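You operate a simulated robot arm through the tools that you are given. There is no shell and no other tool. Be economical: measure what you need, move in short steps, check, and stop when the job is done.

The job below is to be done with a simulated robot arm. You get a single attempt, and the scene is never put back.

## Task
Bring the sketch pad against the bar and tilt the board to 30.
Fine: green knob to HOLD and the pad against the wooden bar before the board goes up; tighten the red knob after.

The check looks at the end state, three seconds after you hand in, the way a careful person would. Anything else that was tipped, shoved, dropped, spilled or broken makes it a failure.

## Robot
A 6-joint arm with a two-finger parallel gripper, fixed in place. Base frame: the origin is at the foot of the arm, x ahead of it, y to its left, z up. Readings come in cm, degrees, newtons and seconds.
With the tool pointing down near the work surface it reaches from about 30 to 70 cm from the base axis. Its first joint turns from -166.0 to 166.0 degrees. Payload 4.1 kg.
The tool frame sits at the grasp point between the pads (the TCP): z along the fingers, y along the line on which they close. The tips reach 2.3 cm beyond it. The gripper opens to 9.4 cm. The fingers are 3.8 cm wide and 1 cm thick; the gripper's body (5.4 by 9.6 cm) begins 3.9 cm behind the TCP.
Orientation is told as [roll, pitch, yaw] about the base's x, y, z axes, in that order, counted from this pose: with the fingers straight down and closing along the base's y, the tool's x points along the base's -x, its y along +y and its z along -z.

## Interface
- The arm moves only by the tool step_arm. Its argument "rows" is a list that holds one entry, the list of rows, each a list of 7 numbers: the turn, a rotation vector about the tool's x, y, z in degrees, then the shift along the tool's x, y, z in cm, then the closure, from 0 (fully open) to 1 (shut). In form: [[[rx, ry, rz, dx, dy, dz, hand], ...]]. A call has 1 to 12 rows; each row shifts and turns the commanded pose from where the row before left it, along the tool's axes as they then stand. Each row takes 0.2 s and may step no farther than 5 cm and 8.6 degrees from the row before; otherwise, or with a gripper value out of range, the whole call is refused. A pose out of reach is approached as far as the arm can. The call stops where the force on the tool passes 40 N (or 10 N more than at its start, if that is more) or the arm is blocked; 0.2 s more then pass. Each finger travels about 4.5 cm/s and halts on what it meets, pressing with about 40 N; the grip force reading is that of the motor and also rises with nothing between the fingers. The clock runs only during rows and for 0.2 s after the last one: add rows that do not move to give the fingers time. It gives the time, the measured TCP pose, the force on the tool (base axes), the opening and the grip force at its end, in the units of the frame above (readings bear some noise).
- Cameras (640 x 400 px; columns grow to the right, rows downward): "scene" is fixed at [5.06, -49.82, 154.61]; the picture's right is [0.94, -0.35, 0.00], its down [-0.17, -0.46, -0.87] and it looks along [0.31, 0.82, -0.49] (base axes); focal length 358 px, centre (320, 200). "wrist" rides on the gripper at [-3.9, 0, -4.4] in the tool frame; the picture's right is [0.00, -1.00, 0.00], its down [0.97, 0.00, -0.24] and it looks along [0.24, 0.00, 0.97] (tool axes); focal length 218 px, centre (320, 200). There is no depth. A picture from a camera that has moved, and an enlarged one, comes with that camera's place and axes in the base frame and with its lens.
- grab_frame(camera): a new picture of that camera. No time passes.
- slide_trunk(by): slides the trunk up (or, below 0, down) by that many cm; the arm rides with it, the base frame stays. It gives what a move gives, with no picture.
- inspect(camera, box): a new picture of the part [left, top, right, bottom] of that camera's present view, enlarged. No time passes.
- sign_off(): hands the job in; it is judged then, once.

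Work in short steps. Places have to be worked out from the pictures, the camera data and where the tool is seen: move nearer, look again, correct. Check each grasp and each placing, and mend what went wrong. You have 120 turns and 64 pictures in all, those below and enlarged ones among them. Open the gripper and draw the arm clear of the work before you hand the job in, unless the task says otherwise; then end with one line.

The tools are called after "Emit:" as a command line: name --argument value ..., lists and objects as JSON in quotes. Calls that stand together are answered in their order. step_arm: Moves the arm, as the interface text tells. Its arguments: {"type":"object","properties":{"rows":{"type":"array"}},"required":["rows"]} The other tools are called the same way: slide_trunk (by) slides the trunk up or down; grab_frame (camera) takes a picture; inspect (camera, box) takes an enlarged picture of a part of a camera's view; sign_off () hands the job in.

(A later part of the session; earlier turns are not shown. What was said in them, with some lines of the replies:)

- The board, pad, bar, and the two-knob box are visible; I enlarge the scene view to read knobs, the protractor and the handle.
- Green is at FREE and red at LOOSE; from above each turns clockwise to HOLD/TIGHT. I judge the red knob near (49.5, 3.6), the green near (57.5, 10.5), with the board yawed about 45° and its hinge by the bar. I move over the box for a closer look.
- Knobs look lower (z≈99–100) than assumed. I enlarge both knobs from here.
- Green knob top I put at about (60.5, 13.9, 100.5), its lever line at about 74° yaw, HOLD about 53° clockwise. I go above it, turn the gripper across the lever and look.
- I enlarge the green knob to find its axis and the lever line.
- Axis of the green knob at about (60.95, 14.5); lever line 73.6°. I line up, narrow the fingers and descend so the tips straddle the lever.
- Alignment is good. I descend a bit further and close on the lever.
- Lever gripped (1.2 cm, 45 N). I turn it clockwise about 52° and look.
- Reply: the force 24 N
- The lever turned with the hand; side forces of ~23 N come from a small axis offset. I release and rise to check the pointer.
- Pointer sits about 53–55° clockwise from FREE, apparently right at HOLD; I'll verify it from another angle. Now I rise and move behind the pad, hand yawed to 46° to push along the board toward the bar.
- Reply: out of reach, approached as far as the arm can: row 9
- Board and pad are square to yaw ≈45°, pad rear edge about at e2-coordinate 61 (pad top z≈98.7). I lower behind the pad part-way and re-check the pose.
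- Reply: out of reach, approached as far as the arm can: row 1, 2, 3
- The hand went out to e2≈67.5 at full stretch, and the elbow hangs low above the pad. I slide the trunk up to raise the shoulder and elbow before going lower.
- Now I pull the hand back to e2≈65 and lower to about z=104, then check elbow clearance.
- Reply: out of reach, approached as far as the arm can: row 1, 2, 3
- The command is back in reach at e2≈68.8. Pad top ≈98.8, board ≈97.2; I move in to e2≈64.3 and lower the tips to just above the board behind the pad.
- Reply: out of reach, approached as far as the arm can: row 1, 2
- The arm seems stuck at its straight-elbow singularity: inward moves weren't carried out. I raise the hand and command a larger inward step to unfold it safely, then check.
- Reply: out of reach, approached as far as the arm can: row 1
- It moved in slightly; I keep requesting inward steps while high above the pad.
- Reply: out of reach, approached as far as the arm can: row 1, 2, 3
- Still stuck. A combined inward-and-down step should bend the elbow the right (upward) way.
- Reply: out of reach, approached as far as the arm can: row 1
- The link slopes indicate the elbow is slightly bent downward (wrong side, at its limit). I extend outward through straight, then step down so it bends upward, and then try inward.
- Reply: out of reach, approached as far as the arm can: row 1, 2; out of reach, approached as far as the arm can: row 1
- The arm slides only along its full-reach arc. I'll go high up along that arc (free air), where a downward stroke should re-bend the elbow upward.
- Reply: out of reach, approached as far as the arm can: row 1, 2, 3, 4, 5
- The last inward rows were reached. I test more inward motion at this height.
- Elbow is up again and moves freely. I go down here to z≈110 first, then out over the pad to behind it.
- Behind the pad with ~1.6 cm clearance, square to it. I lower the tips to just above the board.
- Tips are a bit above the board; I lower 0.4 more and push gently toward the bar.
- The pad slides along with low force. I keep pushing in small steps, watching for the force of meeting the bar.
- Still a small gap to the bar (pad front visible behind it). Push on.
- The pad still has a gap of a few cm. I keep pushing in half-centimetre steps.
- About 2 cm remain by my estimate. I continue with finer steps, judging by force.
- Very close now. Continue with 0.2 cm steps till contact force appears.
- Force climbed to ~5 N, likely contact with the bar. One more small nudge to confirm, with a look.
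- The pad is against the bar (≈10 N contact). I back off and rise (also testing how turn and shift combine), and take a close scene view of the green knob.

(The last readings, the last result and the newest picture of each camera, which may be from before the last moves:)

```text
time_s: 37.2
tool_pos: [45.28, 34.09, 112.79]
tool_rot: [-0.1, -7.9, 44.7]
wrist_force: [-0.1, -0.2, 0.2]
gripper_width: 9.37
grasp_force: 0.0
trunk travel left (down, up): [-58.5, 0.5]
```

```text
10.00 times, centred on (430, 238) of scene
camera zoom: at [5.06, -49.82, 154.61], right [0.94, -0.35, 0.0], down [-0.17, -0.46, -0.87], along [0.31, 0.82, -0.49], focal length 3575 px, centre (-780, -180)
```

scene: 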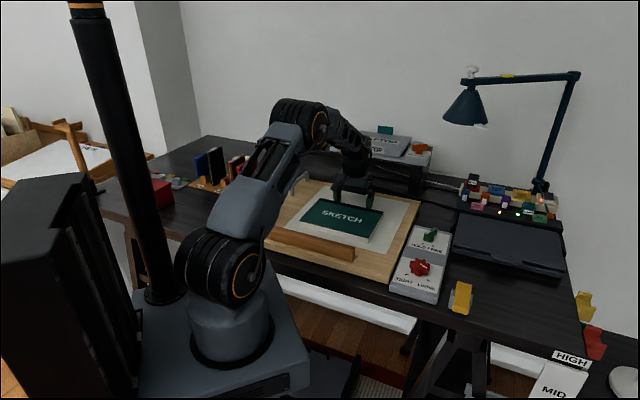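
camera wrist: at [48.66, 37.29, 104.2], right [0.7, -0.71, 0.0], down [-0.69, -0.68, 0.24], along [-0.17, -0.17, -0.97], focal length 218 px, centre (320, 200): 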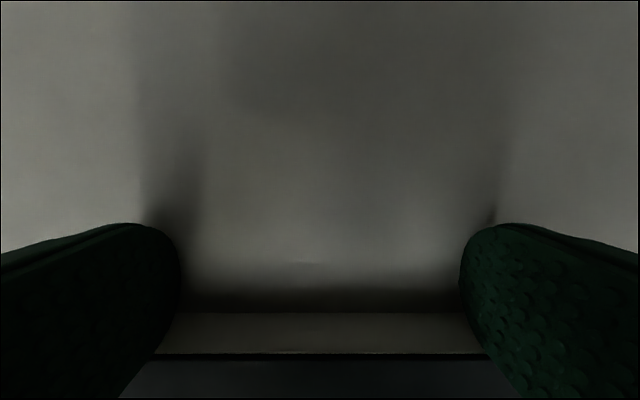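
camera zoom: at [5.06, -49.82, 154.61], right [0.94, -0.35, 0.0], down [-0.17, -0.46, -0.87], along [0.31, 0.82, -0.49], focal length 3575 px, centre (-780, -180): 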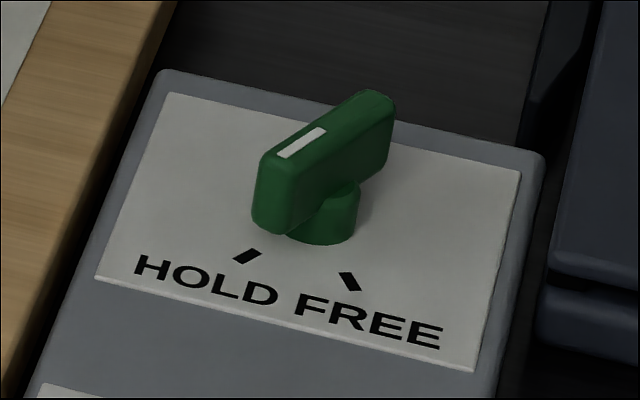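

Green pointer lies parallel to the HOLD tick: good. I estimate the handle bar along e2 at e1≈-13.5, e2 60–72, top z≈100.5. I level the hand and move above a grasp point (35.7, 54.8).

Emit:
step_arm --rows '[[[0, 8, 0, 0, 0, 0, 0.3], [0, 0, 0, -1.57, 4.28, 0.9, 0.3], [0, 0, 0, -1.57, 4.28, 0.9, 0.3], [0, 0, 0, -1.57, 4.28, 0.9, 0.3], [0, 0, 0, -1.57, 4.28, 0.9, 0.3], [0, 0, 0, -1.57, 4.28, 0.9, 0.3], [0, 0, 0, 0, 0, 0, 0.3]]]'

Emit:
grab_frame --camera "wrist"

Emit:
inspect --camera "scene" --box '[190, 110, 390, 270]'

```text
time_s: 38.8
tool_pos: [35.82, 54.56, 108.38]
tool_rot: [0.0, 0.2, 44.8]
wrist_force: [0.3, -0.2, -0.9]
gripper_width: 6.57
grasp_force: 0.0
trunk travel left (down, up): [-58.5, 0.5]
```

```text
23 pictures are left
camera wrist: at [38.66, 57.45, 112.57], right [0.7, -0.71, 0.0], down [-0.69, -0.68, 0.24], along [-0.17, -0.17, -0.97], focal length 218 px, centre (320, 200)
```

wrist: 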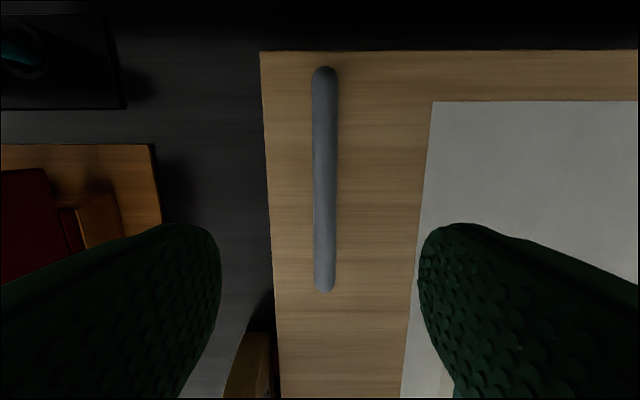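

```text
2.50 times, centred on (290, 190) of scene
camera zoom: at [5.06, -49.82, 154.61], right [0.94, -0.35, 0.0], down [-0.17, -0.46, -0.87], along [0.31, 0.82, -0.49], focal length 894 px, centre (395, 225)
```

zoom: 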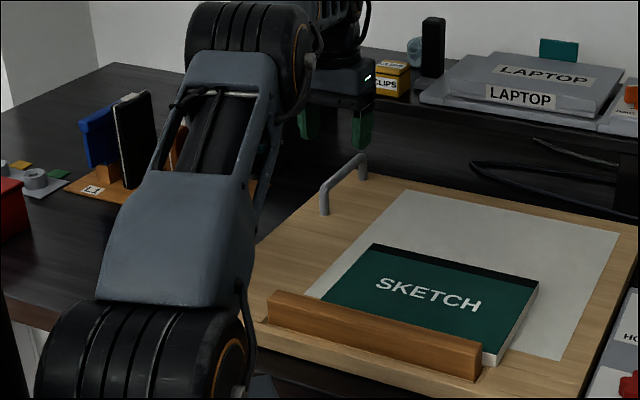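

The handle bar lies right between the fingers (0.3 cm off). I correct, narrow the opening, descend over it and close.

Emit:
step_arm --rows '[[[0, 0, 0, 0, -0.27, 2.5, 0.6], [0, 0, 0, 0, 0, 2.5, 0.6], [0, 0, 0, 0, 0, 1.7, 0.6], [0, 0, 0, 0, 0, 1.0, 0.6], [0, 0, 0, 0, 0, 0, 0.6]]]'

Emit:
step_arm --rows '[[[0, 0, 0, 0, 0, 0, 1], [0, 0, 0, 0, 0, 0, 1], [0, 0, 0, 0, 0, 0, 1], [0, 0, 0, 0, 0, 0, 1]]]'

Emit:
grab_frame --camera "wrist"

```text
time_s: 40.0
tool_pos: [35.95, 54.51, 100.57]
tool_rot: [-0.1, 0.1, 44.9]
wrist_force: [0.4, 0.6, 0.1]
gripper_width: 3.76
grasp_force: 0.2
trunk travel left (down, up): [-58.5, 0.5]
```

```text
time_s: 41.0
tool_pos: [35.95, 54.44, 100.7]
tool_rot: [0.0, 0.1, 44.9]
wrist_force: [1.1, -1.3, -1.4]
gripper_width: 1.26
grasp_force: 44.9
trunk travel left (down, up): [-58.5, 0.5]
```

```text
21 pictures are left
camera wrist: at [38.84, 57.26, 104.9], right [0.71, -0.71, 0.0], down [-0.69, -0.68, 0.24], along [-0.17, -0.17, -0.97], focal length 218 px, centre (320, 200)
```

wrist: 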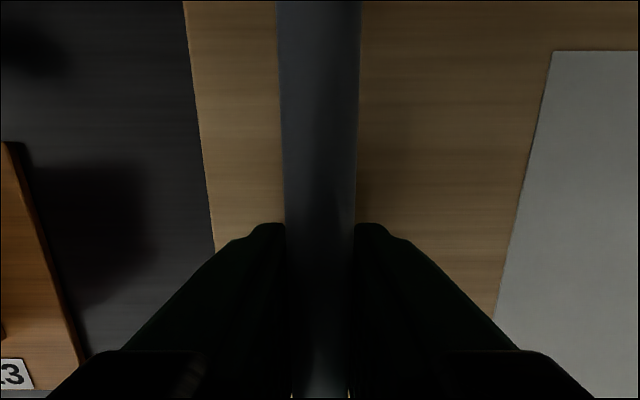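

The bar is held firmly. I begin lifting along an arc about the front hinge (R≈29.3 cm, h≈4.2), turning the hand with the board; first 5° as a test.

Emit:
step_arm --rows '[[[0, -2.5, 0, 0.21, 0, -1.274, 1], [0, -2.5, 0, 0.21, 0, -1.274, 1], [0, 0, 0, 0, 0, 0, 1]]]'

Emit:
inspect --camera "scene" --box '[190, 130, 430, 290]'

```text
time_s: 41.8
tool_pos: [35.6, 53.97, 103.07]
tool_rot: [-0.2, -4.7, 44.8]
wrist_force: [-0.1, -7.7, -17.9]
gripper_width: 1.29
grasp_force: 44.7
trunk travel left (down, up): [-58.5, 0.5]
```

```text
2.50 times, centred on (310, 210) of scene
camera zoom: at [5.06, -49.82, 154.61], right [0.94, -0.35, 0.0], down [-0.17, -0.46, -0.87], along [0.31, 0.82, -0.49], focal length 894 px, centre (345, 175)
```

zoom: 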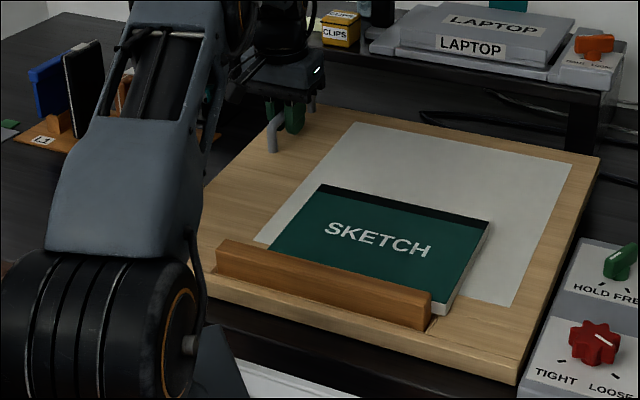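

The board tilts about its front edge with about 18 N load. I continue 10° more.

Emit:
step_arm --rows '[[[0, -2.5, 0, 0.21, 0, -1.274, 1], [0, -2.5, 0, 0.21, 0, -1.274, 1], [0, -2.5, 0, 0.21, 0, -1.274, 1], [0, -2.5, 0, 0.21, 0, -1.274, 1], [0, 0, 0, 0, 0, 0, 1]]]'

```text
time_s: 43.0
tool_pos: [34.35, 52.85, 108.05]
tool_rot: [0.0, -14.8, 44.8]
wrist_force: [-3.3, -17.5, -18.0]
gripper_width: 1.26
grasp_force: 45.4
trunk travel left (down, up): [-58.5, 0.5]
```

Sideways force has grown (≈-15 N along e2, +10 N along e1), so I ease the hand a little that way and continue.

Emit:
step_arm --rows '[[[0, 0, 0, 0.25, -0.15, 0, 1], [0, -2.5, 0, 0.23, 0, -1.274, 1], [0, -2.5, 0, 0.23, 0, -1.274, 1], [0, 0, 0, 0, 0, 0, 1]]]'

```text
time_s: 44.0
tool_pos: [33.64, 51.99, 110.41]
tool_rot: [0.1, -20.2, 44.7]
wrist_force: [9.1, 4.5, -1.9]
gripper_width: 1.27
grasp_force: 45.2
trunk travel left (down, up): [-58.5, 0.5]
```

Forces are lower now. I check the board's angle with a view.

Emit:
inspect --camera "scene" --box '[190, 110, 430, 290]'

Emit:
grab_frame --camera "wrist"

```text
2.22 times, centred on (310, 200) of scene
camera zoom: at [5.06, -49.82, 154.61], right [0.94, -0.35, 0.0], down [-0.17, -0.46, -0.87], along [0.31, 0.82, -0.49], focal length 794 px, centre (342, 200)
```

zoom: 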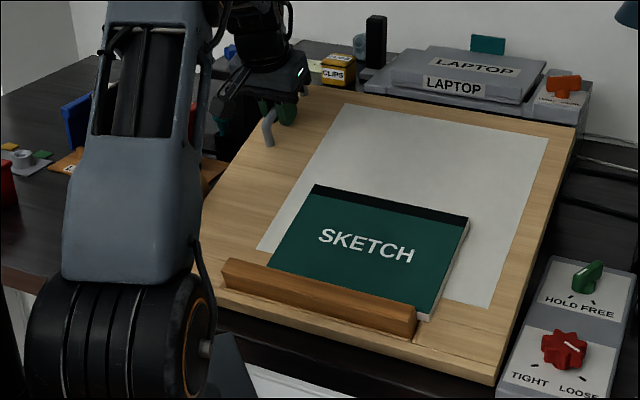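

```text
18 pictures are left
camera wrist: at [35.24, 53.66, 115.71], right [0.71, -0.71, 0.0], down [-0.7, -0.7, -0.11], along [0.08, 0.08, -0.99], focal length 218 px, centre (320, 200)
```

wrist: 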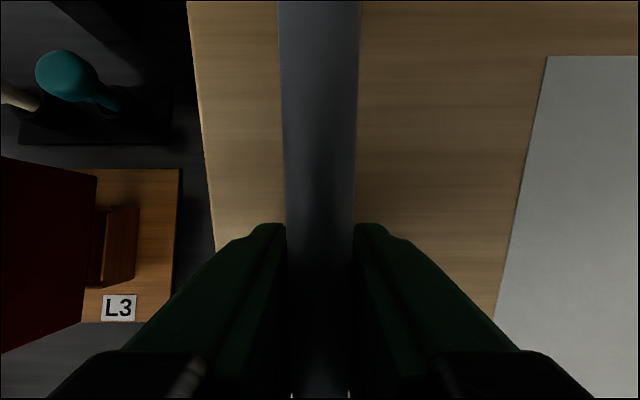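

The board follows the hand's tilt (view in hand frame unchanged). I raise the remaining 10°.

Emit:
step_arm --rows '[[[0, 0, 0, -0.1, -0.05, 0, 1], [0, -2.5, 0, 0.21, 0, -1.274, 1], [0, -2.5, 0, 0.21, 0, -1.274, 1], [0, 0, 0, 0, 0, 0, 1]]]'

Emit:
step_arm --rows '[[[0, -2.5, 0, 0.21, 0, -1.274, 1], [0, -2.3, 0, 0.21, 0, -1.15, 1], [0, 0, 0, 0, 0, 0, 1]]]'

Emit:
grab_frame --camera "wrist"

Emit:
inspect --camera "scene" --box '[190, 100, 430, 290]'

```text
time_s: 45.0
tool_pos: [32.73, 51.15, 112.38]
tool_rot: [0.0, -24.9, 45.0]
wrist_force: [6.3, 11.3, 0.7]
gripper_width: 1.27
grasp_force: 45.2
trunk travel left (down, up): [-58.5, 0.5]
```

```text
time_s: 45.8
tool_pos: [31.81, 50.22, 114.41]
tool_rot: [0.0, -29.7, 44.9]
wrist_force: [4.4, 9.1, -2.0]
gripper_width: 1.26
grasp_force: 44.5
trunk travel left (down, up): [-58.5, 0.5]
```

```text
17 pictures are left
camera wrist: at [32.71, 51.14, 120.0], right [0.71, -0.71, 0.0], down [-0.68, -0.68, -0.27], along [0.19, 0.19, -0.96], focal length 218 px, centre (320, 200)
```

wrist: 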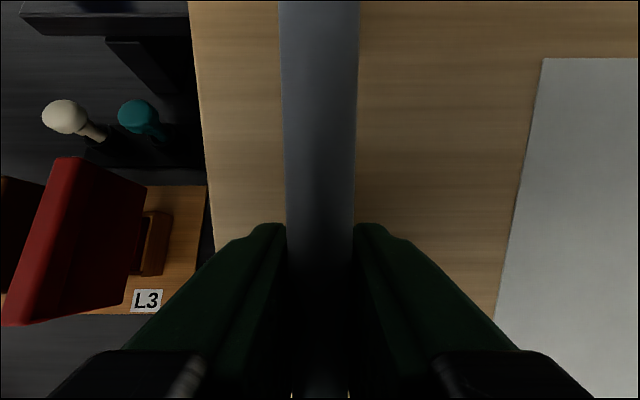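

```text
2.11 times, centred on (310, 195) of scene
camera zoom: at [5.06, -49.82, 154.61], right [0.94, -0.35, 0.0], down [-0.17, -0.46, -0.87], along [0.31, 0.82, -0.49], focal length 753 px, centre (341, 210)
```

zoom: 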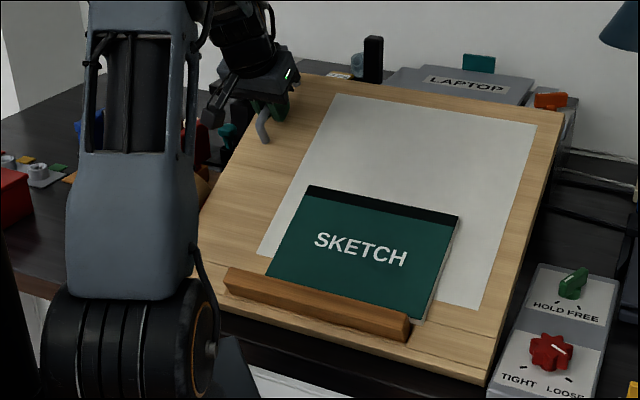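

Hand tilt reads 29.7° but the wrist view hints the board lags by ~2°. I measure the board's rear-right corner more precisely.

Emit:
inspect --camera "scene" --box '[400, 140, 450, 180]'

Emit:
inspect --camera "scene" --box '[370, 250, 420, 290]'

```text
10.00 times, centred on (425, 160) of scene
camera zoom: at [5.06, -49.82, 154.61], right [0.94, -0.35, 0.0], down [-0.17, -0.46, -0.87], along [0.31, 0.82, -0.49], focal length 3575 px, centre (-730, 600)
```

zoom: 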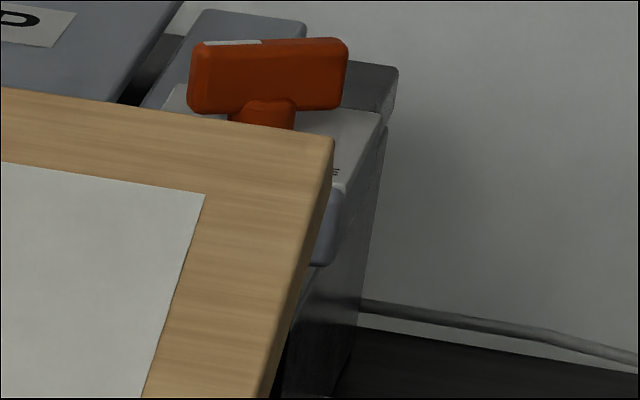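

```text
10.00 times, centred on (395, 270) of scene
camera zoom: at [5.06, -49.82, 154.61], right [0.94, -0.35, 0.0], down [-0.17, -0.46, -0.87], along [0.31, 0.82, -0.49], focal length 3575 px, centre (-430, -500)
```

zoom: 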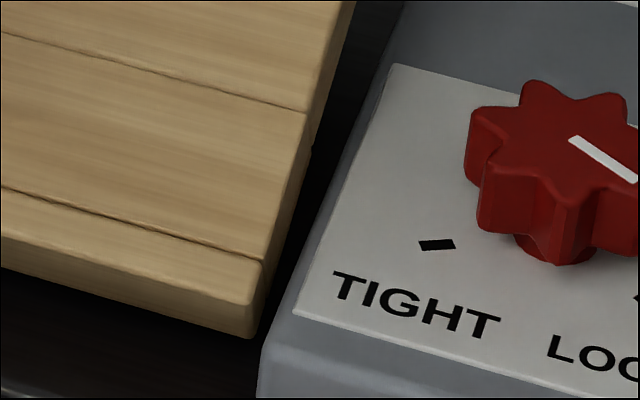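

From the rear-right corner I compute the board at about 28° (true radius ≈30.4 cm). I lift another ~2°.

Emit:
step_arm --rows '[[[0, 0, 0, 0.08, 0, -0.5, 1], [0, -0.3, 0, 0.08, 0, -0.55, 1], [0, 0, 0, 0, 0, 0, 1]]]'

Emit:
inspect --camera "scene" --box '[400, 140, 450, 180]'

```text
time_s: 46.6
tool_pos: [31.18, 49.63, 115.34]
tool_rot: [-0.1, -29.9, 44.9]
wrist_force: [3.3, 10.4, -11.0]
gripper_width: 1.26
grasp_force: 44.8
trunk travel left (down, up): [-58.5, 0.5]
```

```text
10.00 times, centred on (425, 160) of scene
camera zoom: at [5.06, -49.82, 154.61], right [0.94, -0.35, 0.0], down [-0.17, -0.46, -0.87], along [0.31, 0.82, -0.49], focal length 3575 px, centre (-730, 600)
```

zoom: 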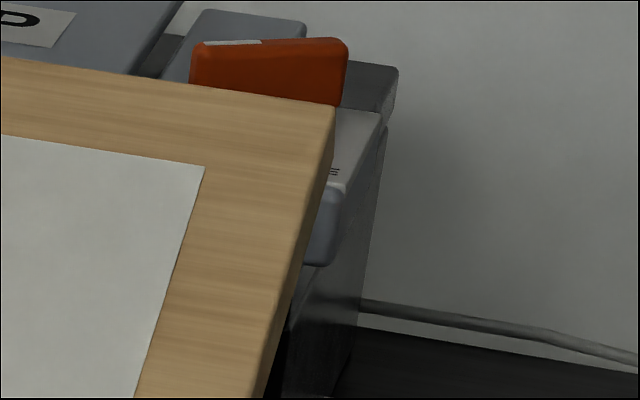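

The corner now computes to ≈30°. I open the fingers in place and check whether the board holds.

Emit:
step_arm --rows '[[[0, 0, 0, 0, 0, 0, 0.85], [0, 0, 0, 0, 0, 0, 0.6], [0, 0, 0, 0, 0, 0, 0.6], [0, 0, 0, 0, 0, 0, 0.6]]]'

Emit:
inspect --camera "scene" --box '[400, 140, 450, 180]'

```text
time_s: 47.6
tool_pos: [31.32, 49.46, 115.37]
tool_rot: [0.0, -29.9, 44.7]
wrist_force: [-0.7, 0.2, -1.1]
gripper_width: 3.78
grasp_force: 0.1
trunk travel left (down, up): [-58.5, 0.5]
```

```text
10.00 times, centred on (425, 160) of scene
camera zoom: at [5.06, -49.82, 154.61], right [0.94, -0.35, 0.0], down [-0.17, -0.46, -0.87], along [0.31, 0.82, -0.49], focal length 3575 px, centre (-730, 600)
```

zoom: 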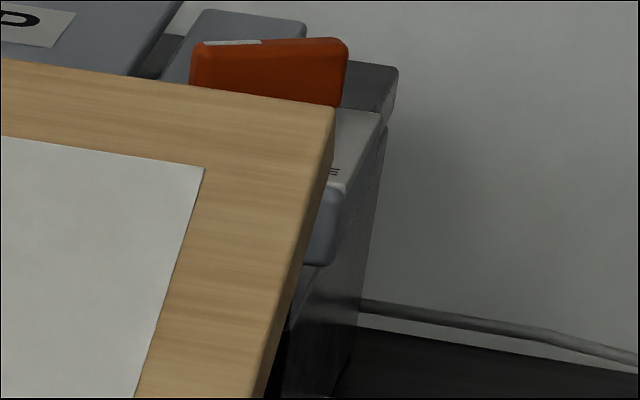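

The board holds at ≈30° by itself. I withdraw along the fingers, level the hand.

Emit:
step_arm --rows '[[[0, 0, 0, 0, 0, -4, 0.6], [0, 0, 0, 0, 0, -4, 0.6], [0, 7.5, 0, 0, 0, 0, 0.4], [0, 7.5, 0, 0, 0, 0, 0.4], [0, 7.5, 0, 0, 0, 0, 0.4], [0, 7.4, 0, 0, 0, 0, 0.4], [0, 0, 0, 0, 0, 0, 0.4]]]'

```text
time_s: 49.2
tool_pos: [28.3, 46.6, 122.27]
tool_rot: [0.0, -0.1, 44.7]
wrist_force: [-0.1, 0.3, 0.0]
gripper_width: 5.63
grasp_force: 0.0
trunk travel left (down, up): [-58.5, 0.5]
```

Hand is level and clear. I travel over to above the red knob at about (50.3, 3.7).

Emit:
step_arm --rows '[[[0, 0, 0, 1.35, -4.17, -0.2, 0.35], [0, 0, 0, 1.35, -4.17, -0.2, 0.35], [0, 0, 0, 1.35, -4.17, 0, 0.35], [0, 0, 0, 1.35, -4.17, 0, 0.35], [0, 0, 0, 1.35, -4.17, 0, 0.35], [0, 0, 0, 1.35, -4.17, 0, 0.35], [0, 0, 0, 1.35, -4.17, 0, 0.35], [0, 0, 0, 1.35, -4.17, 0, 0.35], [0, 0, 0, 1.35, -4.17, 0, 0.35], [0, 0, 0, 1.35, -4.17, 0, 0.35], [0, 0, 0, 1.35, -4.17, 0, 0.35]]]'

Emit:
step_arm --rows '[[[0, 0, -7.2, 0, 0, 3, 0.3], [0, 0, -7.2, 0, 0, 3, 0.3], [0, 0, -7.3, 0, 0, 3, 0.3], [0, 0, 0, 0, 0, 0, 0.3]]]'

Emit:
grab_frame --camera "wrist"

Emit:
grab_frame --camera "scene"

```text
time_s: 51.6
tool_pos: [50.04, 3.49, 122.86]
tool_rot: [0.2, -0.2, 45.0]
wrist_force: [0.2, 0.2, 0.0]
gripper_width: 6.11
grasp_force: 0.0
trunk travel left (down, up): [-58.5, 0.5]
```

```text
time_s: 52.6
tool_pos: [50.08, 3.59, 113.61]
tool_rot: [-0.1, -0.1, 66.7]
wrist_force: [0.5, -0.3, 0.4]
gripper_width: 6.58
grasp_force: 0.1
trunk travel left (down, up): [-58.5, 0.5]
```

```text
11 pictures are left
camera wrist: at [51.68, 7.37, 117.88], right [0.92, -0.4, 0.0], down [-0.39, -0.89, 0.24], along [-0.09, -0.22, -0.97], focal length 218 px, centre (320, 200)
```

wrist: 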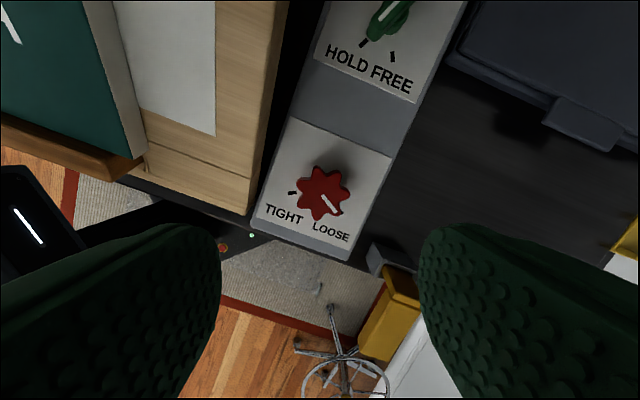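

```text
10 pictures are left
```

scene: 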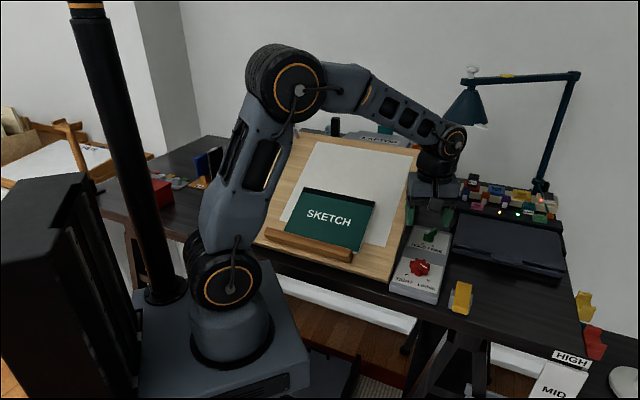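

Red knob sits exactly under the TCP; the scene shows board up, pad still on the bar, green at HOLD. I descend around the red knob.

Emit:
step_arm --rows '[[[0, 0, 0, 0, -0.15, 4, 0.3], [0, 0, 0, 0, 0, 4, 0.3], [0, 0, 0, 0, 0, 3, 0.3], [0, 0, 0, 0, 0, 1.2, 0.3], [0, 0, 0, 0, 0, 0.6, 0.3], [0, 0, 0, 0, 0, 0, 0.3]]]'

Emit:
step_arm --rows '[[[0, 0, 0, 0, 0, 0, 1], [0, 0, 0, 0, 0, 0, 1], [0, 0, 0, 0, 0, 0, 1]]]'

Emit:
grab_frame --camera "wrist"

```text
time_s: 54.0
tool_pos: [50.25, 3.72, 100.72]
tool_rot: [0.0, -0.2, 66.5]
wrist_force: [0.0, 0.7, 0.2]
gripper_width: 6.59
grasp_force: 0.0
trunk travel left (down, up): [-58.5, 0.5]
```

```text
time_s: 54.8
tool_pos: [50.27, 3.87, 100.81]
tool_rot: [-0.1, -0.1, 66.5]
wrist_force: [0.3, -1.1, -1.0]
gripper_width: 4.56
grasp_force: 44.9
trunk travel left (down, up): [-58.5, 0.5]
```

```text
9 pictures are left
camera wrist: at [51.93, 7.42, 105.13], right [0.92, -0.4, 0.0], down [-0.39, -0.89, 0.24], along [-0.09, -0.22, -0.97], focal length 218 px, centre (320, 200)
```

wrist: 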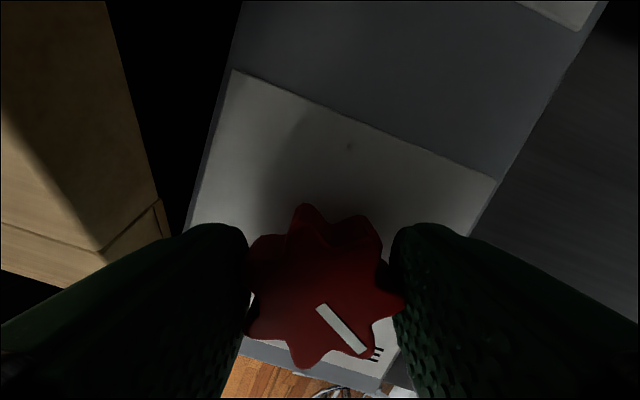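

Gripped at 4.56 cm. I turn it clockwise in two parts, 64° first.

Emit:
step_arm --rows '[[[0, 0, 8, 0, 0, 0, 1], [0, 0, 8, 0, 0, 0, 1], [0, 0, 8, 0, 0, 0, 1], [0, 0, 8, 0, 0, 0, 1], [0, 0, 8, 0, 0, 0, 1], [0, 0, 8, 0, 0, 0, 1], [0, 0, 8, 0, 0, 0, 1], [0, 0, 8, 0, 0, 0, 1]]]'

Emit:
step_arm --rows '[[[0, 0, 8, 0, 0, 0, 1], [0, 0, 8, 0, 0, 0, 1], [0, 0, 8, 0, 0, 0, 1], [0, 0, 8, 0, 0, 0, 1], [0, 0, 8, 0, 0, 0, 1], [0, 0, 8, 0, 0, 0, 1], [0, 0, 8, 0, 0, 0, 1]]]'

Emit:
grab_frame --camera "wrist"

```text
time_s: 56.6
tool_pos: [50.36, 3.47, 100.78]
tool_rot: [0.1, -0.1, 2.4]
wrist_force: [3.3, -3.8, -11.1]
gripper_width: 4.53
grasp_force: 44.3
trunk travel left (down, up): [-58.5, 0.5]
```

```text
time_s: 58.2
tool_pos: [50.24, 3.48, 100.84]
tool_rot: [0.2, 0.0, -53.8]
wrist_force: [-4.6, -22.5, -11.4]
gripper_width: 4.52
grasp_force: 45.1
trunk travel left (down, up): [-58.5, 0.5]
```

```text
8 pictures are left
camera wrist: at [52.74, 0.39, 105.12], right [-0.81, -0.59, 0.0], down [-0.57, 0.78, 0.24], along [-0.14, 0.2, -0.97], focal length 218 px, centre (320, 200)
```

wrist: 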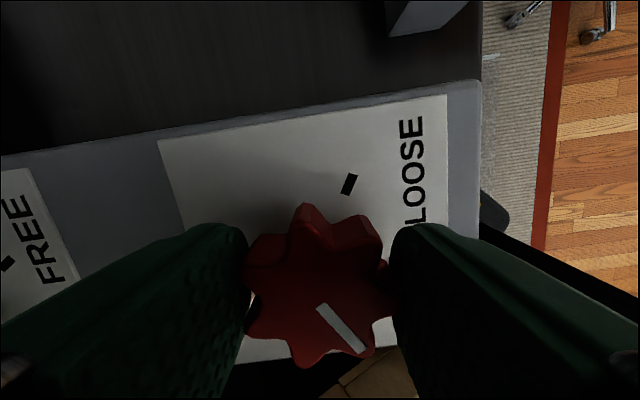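

The knob turned the full 120° with the hand. I release, rise straight up and check the pointer from both cameras.

Emit:
step_arm --rows '[[[0, 0, 0, 0, 0, 0, 0.3], [0, 0, 0, 0, 0, 0, 0.3], [0, 0, 0, 0, 0, 0, 0.3], [0, 0, 0, 0, 0, -4, 0.3], [0, 0, 0, 0, 0, -4, 0.3], [0, 0, 0, 0, 0, -4, 0.3], [0, 0, 0, 0, 0, -4, 0.3]]]'

Emit:
inspect --camera "scene" --box '[390, 220, 460, 300]'

Emit:
inspect --camera "wrist" --box '[260, 140, 380, 240]'

```text
time_s: 59.8
tool_pos: [50.33, 3.71, 116.77]
tool_rot: [0.1, -0.1, -53.5]
wrist_force: [0.1, 0.5, 0.1]
gripper_width: 6.59
grasp_force: 0.1
trunk travel left (down, up): [-58.5, 0.5]
```

```text
5.00 times, centred on (425, 260) of scene
camera zoom: at [5.06, -49.82, 154.61], right [0.94, -0.35, 0.0], down [-0.17, -0.46, -0.87], along [0.31, 0.82, -0.49], focal length 1788 px, centre (-205, -100)
```

zoom: 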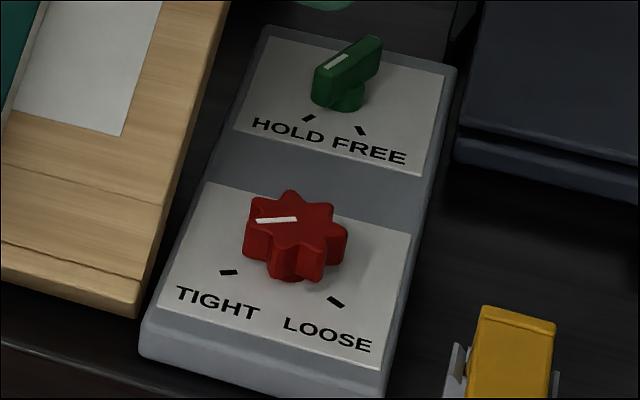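

```text
4.00 times, centred on (320, 190) of wrist
camera zoom: at [52.77, 0.67, 120.91], right [-0.8, -0.6, 0.0], down [-0.58, 0.78, 0.24], along [-0.14, 0.19, -0.97], focal length 873 px, centre (320, 240)
```

zoom: 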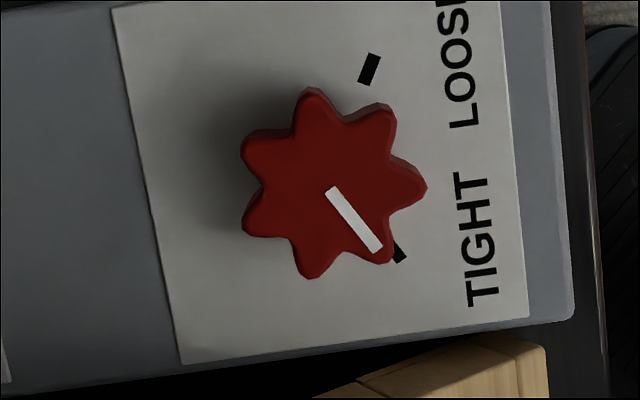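

Red points at TIGHT, green at HOLD. I draw the arm up and back clear, then check the final state and the protractor.

Emit:
step_arm --rows '[[[0, 0, 0, 0, 0, -4, 0], [0, 0, 0, 0.72, -3.2, -2.0, 0], [0, 0, 0, 0.72, -3.2, -2.0, 0], [0, 0, 0, 0.72, -3.2, -2.0, 0], [0, 0, 0, 0.72, -3.2, -2.0, 0], [0, 0, 0, 0.72, -3.2, -2.0, 0], [0, 0, 0, 0.72, -3.2, -2.0, 0], [0, 0, 0, 0, 0, 0, 0]]]'

Emit:
grab_frame --camera "scene"

Emit:
inspect --camera "scene" --box '[210, 130, 430, 290]'

```text
time_s: 61.6
tool_pos: [32.29, -4.45, 132.85]
tool_rot: [0.1, 0.1, -53.5]
wrist_force: [0.9, -0.5, 0.0]
gripper_width: 9.38
grasp_force: 0.1
trunk travel left (down, up): [-58.5, 0.5]
```

```text
5 pictures are left
```

scene: 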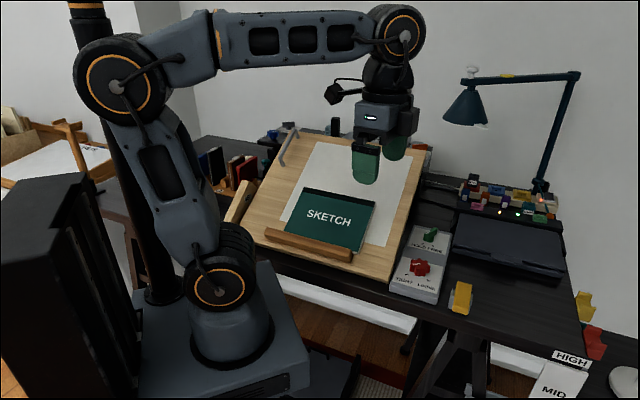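

```text
2.50 times, centred on (320, 210) of scene
camera zoom: at [5.06, -49.82, 154.61], right [0.94, -0.35, 0.0], down [-0.17, -0.46, -0.87], along [0.31, 0.82, -0.49], focal length 894 px, centre (320, 175)
```

zoom: 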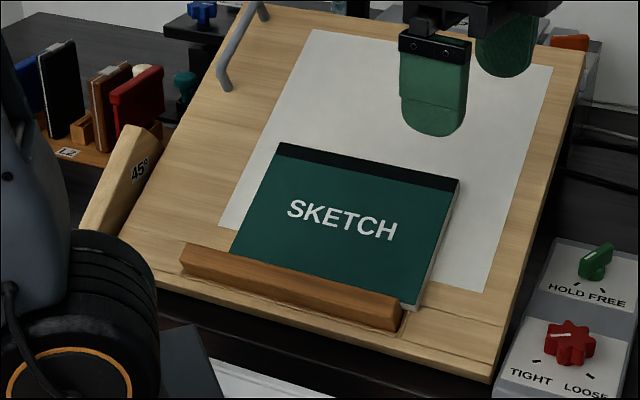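

I take a close look at the protractor against the board's edge and the pad/bar contact.

Emit:
inspect --camera "scene" --box '[220, 170, 280, 230]'

Emit:
inspect --camera "scene" --box '[290, 205, 390, 275]'

Emit:
inspect --camera "scene" --box '[400, 140, 450, 180]'

```text
6.67 times, centred on (250, 200) of scene
camera zoom: at [5.06, -49.82, 154.61], right [0.94, -0.35, 0.0], down [-0.17, -0.46, -0.87], along [0.31, 0.82, -0.49], focal length 2384 px, centre (787, 200)
```

zoom: 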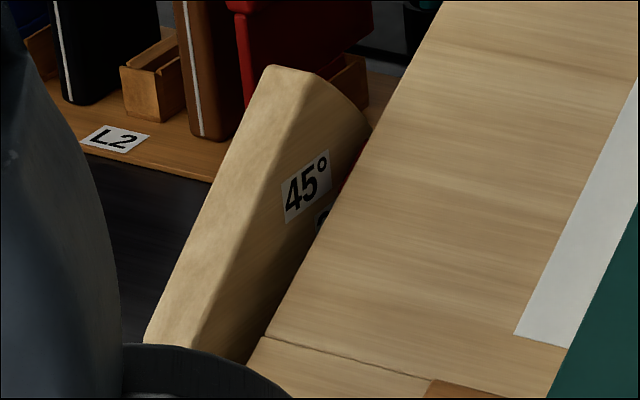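

```text
5.71 times, centred on (340, 240) of scene
camera zoom: at [5.06, -49.82, 154.61], right [0.94, -0.35, 0.0], down [-0.17, -0.46, -0.87], along [0.31, 0.82, -0.49], focal length 2043 px, centre (206, -29)
```

zoom: 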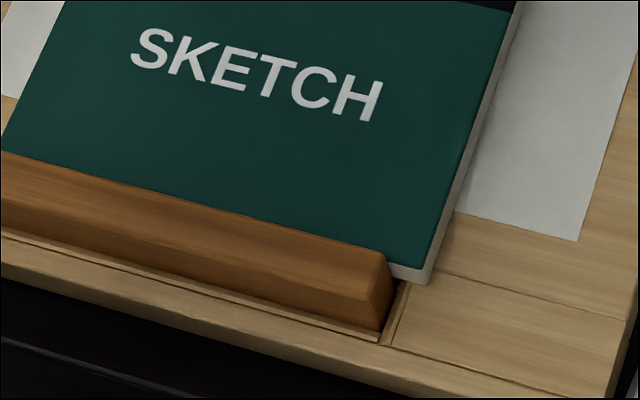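

```text
10.00 times, centred on (425, 160) of scene
camera zoom: at [5.06, -49.82, 154.61], right [0.94, -0.35, 0.0], down [-0.17, -0.46, -0.87], along [0.31, 0.82, -0.49], focal length 3575 px, centre (-730, 600)
```

zoom: 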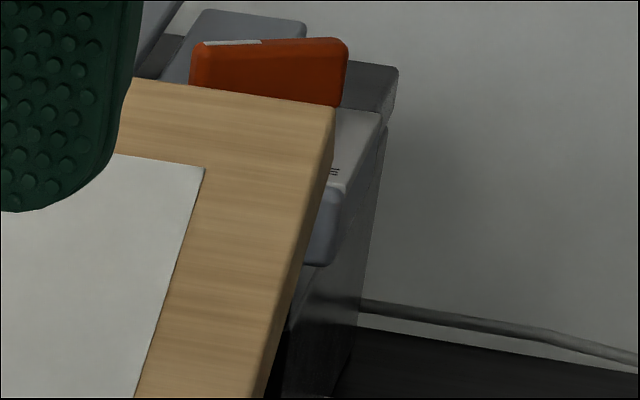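

The board's edge sits at the 30° mark (about 30° by my corner measurement, unchanged since release). The pad rests on the bar, green is at HOLD, red is at TIGHT, and the arm is clear, so I hand in.

Emit:
sign_off

```text
The job is handed in.
```

I handed the job in with the sketch pad against the wooden bar, the board at about 30°, the green knob on HOLD, the red knob tightened afterwards, and the arm open and clear.
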